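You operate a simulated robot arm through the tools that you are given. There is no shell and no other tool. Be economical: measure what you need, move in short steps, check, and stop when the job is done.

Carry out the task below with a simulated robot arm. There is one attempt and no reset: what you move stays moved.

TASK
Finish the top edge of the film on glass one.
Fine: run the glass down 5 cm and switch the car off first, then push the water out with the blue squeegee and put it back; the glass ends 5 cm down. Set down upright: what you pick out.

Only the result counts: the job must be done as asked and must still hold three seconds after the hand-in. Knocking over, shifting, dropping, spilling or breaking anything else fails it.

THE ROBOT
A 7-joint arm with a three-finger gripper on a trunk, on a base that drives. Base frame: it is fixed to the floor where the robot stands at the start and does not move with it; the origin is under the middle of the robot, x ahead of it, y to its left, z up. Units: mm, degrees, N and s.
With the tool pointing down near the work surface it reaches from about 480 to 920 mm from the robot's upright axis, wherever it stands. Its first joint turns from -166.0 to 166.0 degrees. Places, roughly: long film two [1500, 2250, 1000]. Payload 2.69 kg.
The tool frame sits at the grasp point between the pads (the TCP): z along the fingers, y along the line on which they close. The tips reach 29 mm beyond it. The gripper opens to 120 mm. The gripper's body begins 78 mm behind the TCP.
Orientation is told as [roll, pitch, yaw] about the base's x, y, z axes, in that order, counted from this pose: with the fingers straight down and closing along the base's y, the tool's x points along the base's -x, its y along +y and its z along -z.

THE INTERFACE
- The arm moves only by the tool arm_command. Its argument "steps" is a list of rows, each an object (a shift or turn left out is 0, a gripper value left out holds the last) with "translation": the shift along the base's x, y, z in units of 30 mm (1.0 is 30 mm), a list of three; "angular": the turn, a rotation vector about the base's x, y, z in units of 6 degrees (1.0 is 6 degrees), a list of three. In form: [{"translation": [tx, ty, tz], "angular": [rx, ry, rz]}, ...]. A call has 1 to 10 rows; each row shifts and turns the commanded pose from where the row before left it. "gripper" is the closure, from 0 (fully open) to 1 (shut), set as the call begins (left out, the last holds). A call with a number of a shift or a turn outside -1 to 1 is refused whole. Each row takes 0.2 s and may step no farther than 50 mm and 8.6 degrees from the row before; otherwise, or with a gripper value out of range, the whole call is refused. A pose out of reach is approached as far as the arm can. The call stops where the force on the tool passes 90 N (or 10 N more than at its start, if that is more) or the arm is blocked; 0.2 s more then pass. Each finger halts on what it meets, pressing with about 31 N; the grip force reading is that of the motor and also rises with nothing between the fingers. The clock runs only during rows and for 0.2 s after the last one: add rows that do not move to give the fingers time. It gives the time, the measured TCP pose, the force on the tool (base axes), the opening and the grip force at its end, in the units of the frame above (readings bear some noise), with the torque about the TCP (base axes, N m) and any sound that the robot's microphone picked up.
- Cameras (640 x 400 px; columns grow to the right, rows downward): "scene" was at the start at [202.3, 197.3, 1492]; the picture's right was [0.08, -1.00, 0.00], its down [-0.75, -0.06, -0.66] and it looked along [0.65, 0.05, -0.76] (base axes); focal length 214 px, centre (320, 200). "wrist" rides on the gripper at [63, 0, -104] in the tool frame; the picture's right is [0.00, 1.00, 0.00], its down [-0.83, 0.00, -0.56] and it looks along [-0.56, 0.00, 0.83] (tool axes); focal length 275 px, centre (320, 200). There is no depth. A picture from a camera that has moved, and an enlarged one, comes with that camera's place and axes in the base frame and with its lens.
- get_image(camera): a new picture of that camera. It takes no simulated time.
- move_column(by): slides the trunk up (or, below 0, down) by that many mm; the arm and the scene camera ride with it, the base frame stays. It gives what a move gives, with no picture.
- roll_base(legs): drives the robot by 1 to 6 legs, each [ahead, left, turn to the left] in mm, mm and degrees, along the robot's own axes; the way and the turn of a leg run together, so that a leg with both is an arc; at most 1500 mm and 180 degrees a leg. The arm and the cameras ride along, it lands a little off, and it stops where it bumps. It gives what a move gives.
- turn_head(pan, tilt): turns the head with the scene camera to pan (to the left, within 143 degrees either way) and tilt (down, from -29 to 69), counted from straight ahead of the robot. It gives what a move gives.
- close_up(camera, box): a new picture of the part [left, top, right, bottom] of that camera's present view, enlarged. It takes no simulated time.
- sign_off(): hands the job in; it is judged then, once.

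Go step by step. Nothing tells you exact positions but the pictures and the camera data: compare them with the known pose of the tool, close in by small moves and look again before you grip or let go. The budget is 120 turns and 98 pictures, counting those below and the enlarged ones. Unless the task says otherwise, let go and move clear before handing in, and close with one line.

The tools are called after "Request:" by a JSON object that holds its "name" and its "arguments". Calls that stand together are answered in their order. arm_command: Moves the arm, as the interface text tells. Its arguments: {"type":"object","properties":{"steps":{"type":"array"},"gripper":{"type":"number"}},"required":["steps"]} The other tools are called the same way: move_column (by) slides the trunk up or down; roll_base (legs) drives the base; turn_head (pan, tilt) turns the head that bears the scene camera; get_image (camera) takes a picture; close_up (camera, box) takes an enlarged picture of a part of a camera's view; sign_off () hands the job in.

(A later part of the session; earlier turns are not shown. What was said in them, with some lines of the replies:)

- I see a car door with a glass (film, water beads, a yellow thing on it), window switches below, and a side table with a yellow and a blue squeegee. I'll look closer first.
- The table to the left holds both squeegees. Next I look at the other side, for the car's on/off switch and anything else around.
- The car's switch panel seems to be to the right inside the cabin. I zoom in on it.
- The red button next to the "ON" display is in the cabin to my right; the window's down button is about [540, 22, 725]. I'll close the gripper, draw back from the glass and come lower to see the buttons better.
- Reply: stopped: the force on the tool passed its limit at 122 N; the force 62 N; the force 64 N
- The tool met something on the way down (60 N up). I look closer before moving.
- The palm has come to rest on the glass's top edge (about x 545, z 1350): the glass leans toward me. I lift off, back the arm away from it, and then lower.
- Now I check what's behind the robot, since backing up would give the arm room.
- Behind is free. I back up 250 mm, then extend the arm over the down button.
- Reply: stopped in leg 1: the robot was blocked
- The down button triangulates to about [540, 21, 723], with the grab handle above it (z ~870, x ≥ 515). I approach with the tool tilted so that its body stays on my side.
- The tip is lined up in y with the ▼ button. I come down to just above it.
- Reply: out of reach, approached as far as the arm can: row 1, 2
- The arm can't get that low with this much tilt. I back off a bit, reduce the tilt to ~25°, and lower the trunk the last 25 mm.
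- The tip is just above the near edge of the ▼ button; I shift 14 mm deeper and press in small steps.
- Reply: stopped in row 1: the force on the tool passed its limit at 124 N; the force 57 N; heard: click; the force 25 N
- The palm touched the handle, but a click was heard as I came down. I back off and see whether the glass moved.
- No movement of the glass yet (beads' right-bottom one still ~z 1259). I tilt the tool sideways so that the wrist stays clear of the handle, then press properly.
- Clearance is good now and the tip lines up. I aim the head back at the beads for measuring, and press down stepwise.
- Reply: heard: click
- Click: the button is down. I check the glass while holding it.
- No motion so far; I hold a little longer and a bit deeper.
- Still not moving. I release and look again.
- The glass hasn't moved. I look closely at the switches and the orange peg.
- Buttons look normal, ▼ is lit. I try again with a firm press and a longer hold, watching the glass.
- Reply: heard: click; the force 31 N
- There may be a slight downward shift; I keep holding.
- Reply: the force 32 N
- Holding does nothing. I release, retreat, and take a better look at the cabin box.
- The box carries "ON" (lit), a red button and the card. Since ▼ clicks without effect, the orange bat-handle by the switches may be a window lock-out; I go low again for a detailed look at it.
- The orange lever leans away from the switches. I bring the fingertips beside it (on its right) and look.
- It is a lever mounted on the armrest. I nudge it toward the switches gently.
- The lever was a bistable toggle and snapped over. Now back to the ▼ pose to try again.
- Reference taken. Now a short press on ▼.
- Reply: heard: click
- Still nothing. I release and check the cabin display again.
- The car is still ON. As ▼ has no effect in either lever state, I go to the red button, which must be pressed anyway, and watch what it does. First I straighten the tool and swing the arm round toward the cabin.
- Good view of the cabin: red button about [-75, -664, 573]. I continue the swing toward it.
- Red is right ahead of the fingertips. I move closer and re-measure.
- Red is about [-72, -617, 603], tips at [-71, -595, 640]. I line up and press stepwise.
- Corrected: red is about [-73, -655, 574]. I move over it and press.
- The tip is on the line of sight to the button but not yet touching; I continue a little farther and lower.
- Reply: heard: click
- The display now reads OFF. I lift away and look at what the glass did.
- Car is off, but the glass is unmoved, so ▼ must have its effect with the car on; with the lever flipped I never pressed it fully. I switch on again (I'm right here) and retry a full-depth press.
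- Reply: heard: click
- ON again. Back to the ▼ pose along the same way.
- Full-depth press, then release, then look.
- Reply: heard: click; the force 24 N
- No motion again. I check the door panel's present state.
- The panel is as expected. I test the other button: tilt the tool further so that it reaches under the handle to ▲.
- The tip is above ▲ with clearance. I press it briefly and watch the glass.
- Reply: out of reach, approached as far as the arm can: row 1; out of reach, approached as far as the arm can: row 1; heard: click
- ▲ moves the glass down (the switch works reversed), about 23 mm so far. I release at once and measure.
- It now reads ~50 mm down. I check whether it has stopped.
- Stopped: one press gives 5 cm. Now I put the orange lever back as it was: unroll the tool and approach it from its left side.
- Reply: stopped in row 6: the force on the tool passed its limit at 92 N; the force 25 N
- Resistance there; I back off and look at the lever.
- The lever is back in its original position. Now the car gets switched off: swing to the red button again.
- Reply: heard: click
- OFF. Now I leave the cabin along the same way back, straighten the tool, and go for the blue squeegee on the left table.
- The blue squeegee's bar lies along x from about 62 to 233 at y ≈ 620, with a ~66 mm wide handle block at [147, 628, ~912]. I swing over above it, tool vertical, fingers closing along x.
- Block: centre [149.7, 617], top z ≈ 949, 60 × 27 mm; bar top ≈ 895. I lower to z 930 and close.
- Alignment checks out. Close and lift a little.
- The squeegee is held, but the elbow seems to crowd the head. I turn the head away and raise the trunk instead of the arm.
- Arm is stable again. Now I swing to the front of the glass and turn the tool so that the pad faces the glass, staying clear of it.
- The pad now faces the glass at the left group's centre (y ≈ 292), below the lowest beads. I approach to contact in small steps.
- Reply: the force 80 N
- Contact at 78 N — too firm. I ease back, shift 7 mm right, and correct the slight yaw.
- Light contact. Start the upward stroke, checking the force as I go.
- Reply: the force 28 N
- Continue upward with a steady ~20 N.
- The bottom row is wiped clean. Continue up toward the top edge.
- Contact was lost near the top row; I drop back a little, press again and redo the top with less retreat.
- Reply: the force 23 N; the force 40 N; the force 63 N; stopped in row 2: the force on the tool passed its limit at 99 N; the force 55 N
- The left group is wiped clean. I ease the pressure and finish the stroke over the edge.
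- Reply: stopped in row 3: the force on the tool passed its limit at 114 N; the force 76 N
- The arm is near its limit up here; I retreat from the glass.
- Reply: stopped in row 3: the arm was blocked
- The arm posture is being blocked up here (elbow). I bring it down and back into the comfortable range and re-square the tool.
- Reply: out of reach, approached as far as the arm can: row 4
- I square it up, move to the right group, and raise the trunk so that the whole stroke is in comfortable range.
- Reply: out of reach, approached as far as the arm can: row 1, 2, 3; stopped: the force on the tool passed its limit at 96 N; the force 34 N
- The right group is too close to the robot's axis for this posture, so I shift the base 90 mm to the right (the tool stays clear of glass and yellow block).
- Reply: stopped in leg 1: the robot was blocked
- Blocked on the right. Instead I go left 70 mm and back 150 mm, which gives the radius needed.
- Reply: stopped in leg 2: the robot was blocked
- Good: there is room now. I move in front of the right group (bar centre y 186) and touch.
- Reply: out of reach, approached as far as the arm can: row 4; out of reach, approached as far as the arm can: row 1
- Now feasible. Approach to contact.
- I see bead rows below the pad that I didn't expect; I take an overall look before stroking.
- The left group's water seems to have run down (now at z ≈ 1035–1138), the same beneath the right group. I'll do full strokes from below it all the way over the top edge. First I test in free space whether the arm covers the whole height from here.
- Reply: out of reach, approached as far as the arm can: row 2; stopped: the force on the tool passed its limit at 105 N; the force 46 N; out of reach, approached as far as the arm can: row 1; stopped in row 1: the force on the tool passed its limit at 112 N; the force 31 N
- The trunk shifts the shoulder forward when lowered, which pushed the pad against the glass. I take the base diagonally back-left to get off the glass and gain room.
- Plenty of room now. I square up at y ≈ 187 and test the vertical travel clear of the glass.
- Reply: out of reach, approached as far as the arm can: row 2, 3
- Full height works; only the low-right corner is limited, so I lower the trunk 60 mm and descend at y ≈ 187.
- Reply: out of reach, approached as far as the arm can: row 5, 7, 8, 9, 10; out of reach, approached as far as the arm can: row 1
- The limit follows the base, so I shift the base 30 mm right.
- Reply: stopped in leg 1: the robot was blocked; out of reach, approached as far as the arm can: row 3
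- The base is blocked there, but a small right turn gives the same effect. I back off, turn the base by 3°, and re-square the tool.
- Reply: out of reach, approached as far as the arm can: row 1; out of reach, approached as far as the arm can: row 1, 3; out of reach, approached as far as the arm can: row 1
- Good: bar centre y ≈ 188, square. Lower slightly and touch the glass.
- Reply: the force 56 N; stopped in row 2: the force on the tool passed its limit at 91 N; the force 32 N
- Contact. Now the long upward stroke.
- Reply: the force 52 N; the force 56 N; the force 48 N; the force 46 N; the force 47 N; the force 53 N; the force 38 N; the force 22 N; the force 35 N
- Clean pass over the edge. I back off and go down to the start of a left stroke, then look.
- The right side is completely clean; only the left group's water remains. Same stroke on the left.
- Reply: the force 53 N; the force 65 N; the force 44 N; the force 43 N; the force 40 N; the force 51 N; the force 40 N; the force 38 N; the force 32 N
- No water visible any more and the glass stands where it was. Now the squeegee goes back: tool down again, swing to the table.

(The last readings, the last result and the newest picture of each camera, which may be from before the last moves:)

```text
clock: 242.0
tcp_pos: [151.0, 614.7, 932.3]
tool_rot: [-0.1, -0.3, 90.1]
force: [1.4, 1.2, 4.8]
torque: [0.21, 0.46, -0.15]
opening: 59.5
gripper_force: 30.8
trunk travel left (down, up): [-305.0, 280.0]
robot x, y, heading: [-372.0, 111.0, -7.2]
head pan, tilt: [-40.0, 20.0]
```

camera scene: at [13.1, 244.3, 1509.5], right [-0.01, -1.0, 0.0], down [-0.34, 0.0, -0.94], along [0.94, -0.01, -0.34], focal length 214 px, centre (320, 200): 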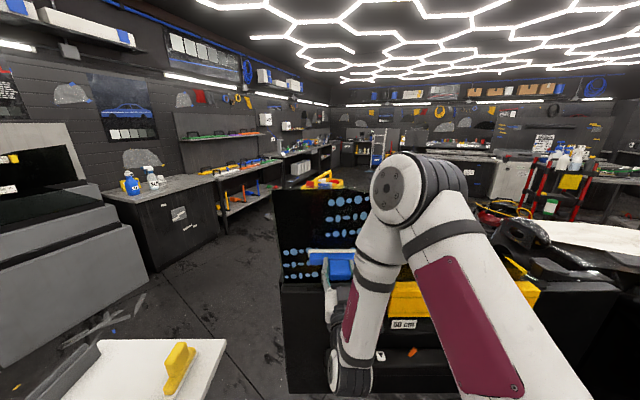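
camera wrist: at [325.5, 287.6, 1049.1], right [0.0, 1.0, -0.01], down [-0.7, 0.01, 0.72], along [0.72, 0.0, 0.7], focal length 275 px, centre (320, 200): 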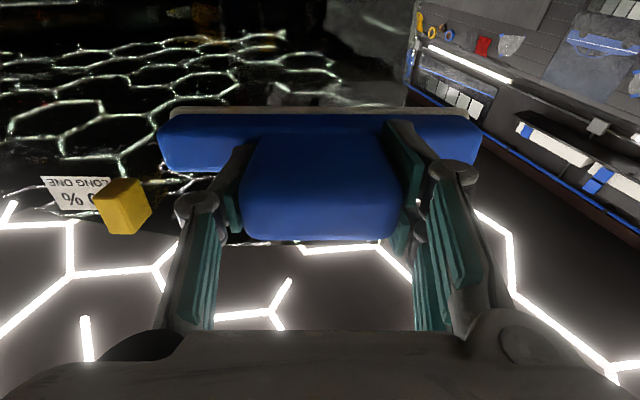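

It rests on the table at the original height. Open and lift straight up.

Request:
{"name": "arm_command", "arguments": {"steps": [{"translation": [0, 0, -0.03]}, {}, {}]}}

Request:
{"name": "arm_command", "arguments": {"steps": [{}, {}, {}, {}], "gripper": 0}}

Request:
{"name": "arm_command", "arguments": {"steps": [{"translation": [0, 0, 0.5]}, {"translation": [0, 0, 1]}, {"translation": [0, 0, 1]}, {"translation": [0, 0, 1]}, {"translation": [0, 0, 1]}, {"translation": [0, 0, 1]}]}}

Request:
{"name": "get_image", "arguments": {"camera": "wrist"}}

```text
clock: 242.8
tcp_pos: [150.4, 616.3, 931.2]
tool_rot: [-0.2, -0.4, 90.3]
force: [2.5, 0.3, 18.0]
torque: [0.25, 0.04, -0.07]
opening: 59.5
gripper_force: 31.0
trunk travel left (down, up): [-305.0, 280.0]
robot x, y, heading: [-371.8, 111.2, -7.2]
head pan, tilt: [-40.0, 20.0]
```

```text
clock: 243.8
tcp_pos: [149.3, 615.4, 931.2]
tool_rot: [-0.1, -0.2, 90.1]
force: [0.0, -0.6, 0.3]
torque: [0.01, -0.01, 0.02]
opening: 120.0
gripper_force: 0.1
trunk travel left (down, up): [-305.0, 280.0]
robot x, y, heading: [-372.7, 110.8, -7.4]
head pan, tilt: [-40.0, 20.0]
```

```text
clock: 245.2
tcp_pos: [149.7, 615.7, 1096.0]
tool_rot: [-0.2, -0.1, 90.1]
force: [-0.4, 0.6, -0.4]
torque: [0.0, -0.04, 0.01]
opening: 120.0
gripper_force: 0.1
trunk travel left (down, up): [-305.0, 280.0]
robot x, y, heading: [-370.8, 107.2, -7.0]
head pan, tilt: [-40.0, 20.0]
```

```text
1 pictures are left
camera wrist: at [151.0, 552.8, 1199.5], right [-1.0, -0.01, 0.0], down [-0.01, 0.83, 0.56], along [0.0, 0.56, -0.83], focal length 275 px, centre (320, 200)
```

wrist: 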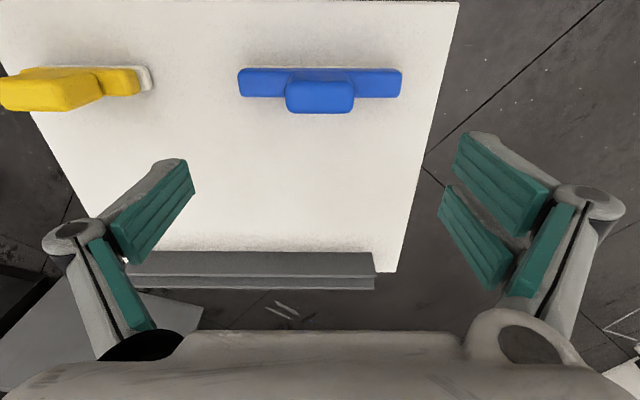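

The blue squeegee stands upright where it was. Last check: the glass.

Request:
{"name": "turn_head", "arguments": {"pan": 2, "tilt": 20}}

Request:
{"name": "close_up", "arguments": {"camera": "scene", "box": [180, 110, 500, 310]}}

```text
clock: 246.3
tcp_pos: [151.0, 616.0, 1094.9]
tool_rot: [-0.1, -0.2, 90.2]
force: [0.2, 0.0, 0.5]
torque: [-0.01, -0.02, -0.01]
opening: 120.0
gripper_force: 0.1
trunk travel left (down, up): [-305.0, 280.0]
robot x, y, heading: [-373.2, 107.7, -7.2]
head pan, tilt: [2.0, 20.0]
```

```text
2.00 times, centred on (340, 210) of scene
camera zoom: at [-5.8, 259.6, 1341.6], right [-0.09, -1.0, 0.0], down [-0.34, 0.03, -0.94], along [0.94, -0.09, -0.34], focal length 429 px, centre (280, 180)
```

zoom: 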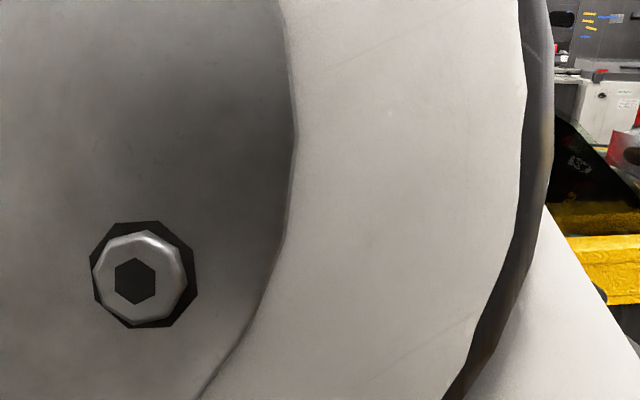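

The last picture was blocked by my own elbow. The earlier wrist views showed the right side and the lower left clear of water. The upper left was clean after the first stroke and wiped again since. The gripper is open and clear, so I hand in.

Request:
{"name": "sign_off", "arguments": {}}

```text
The job is handed in.
```

I handed the job in: glass one is down 5 cm, the car reads OFF, the water was pushed out over the top edge with the blue squeegee, and the squeegee is back upright in its place. The finished upper-left area wasn't in a final picture, because my elbow blocked the last shot.
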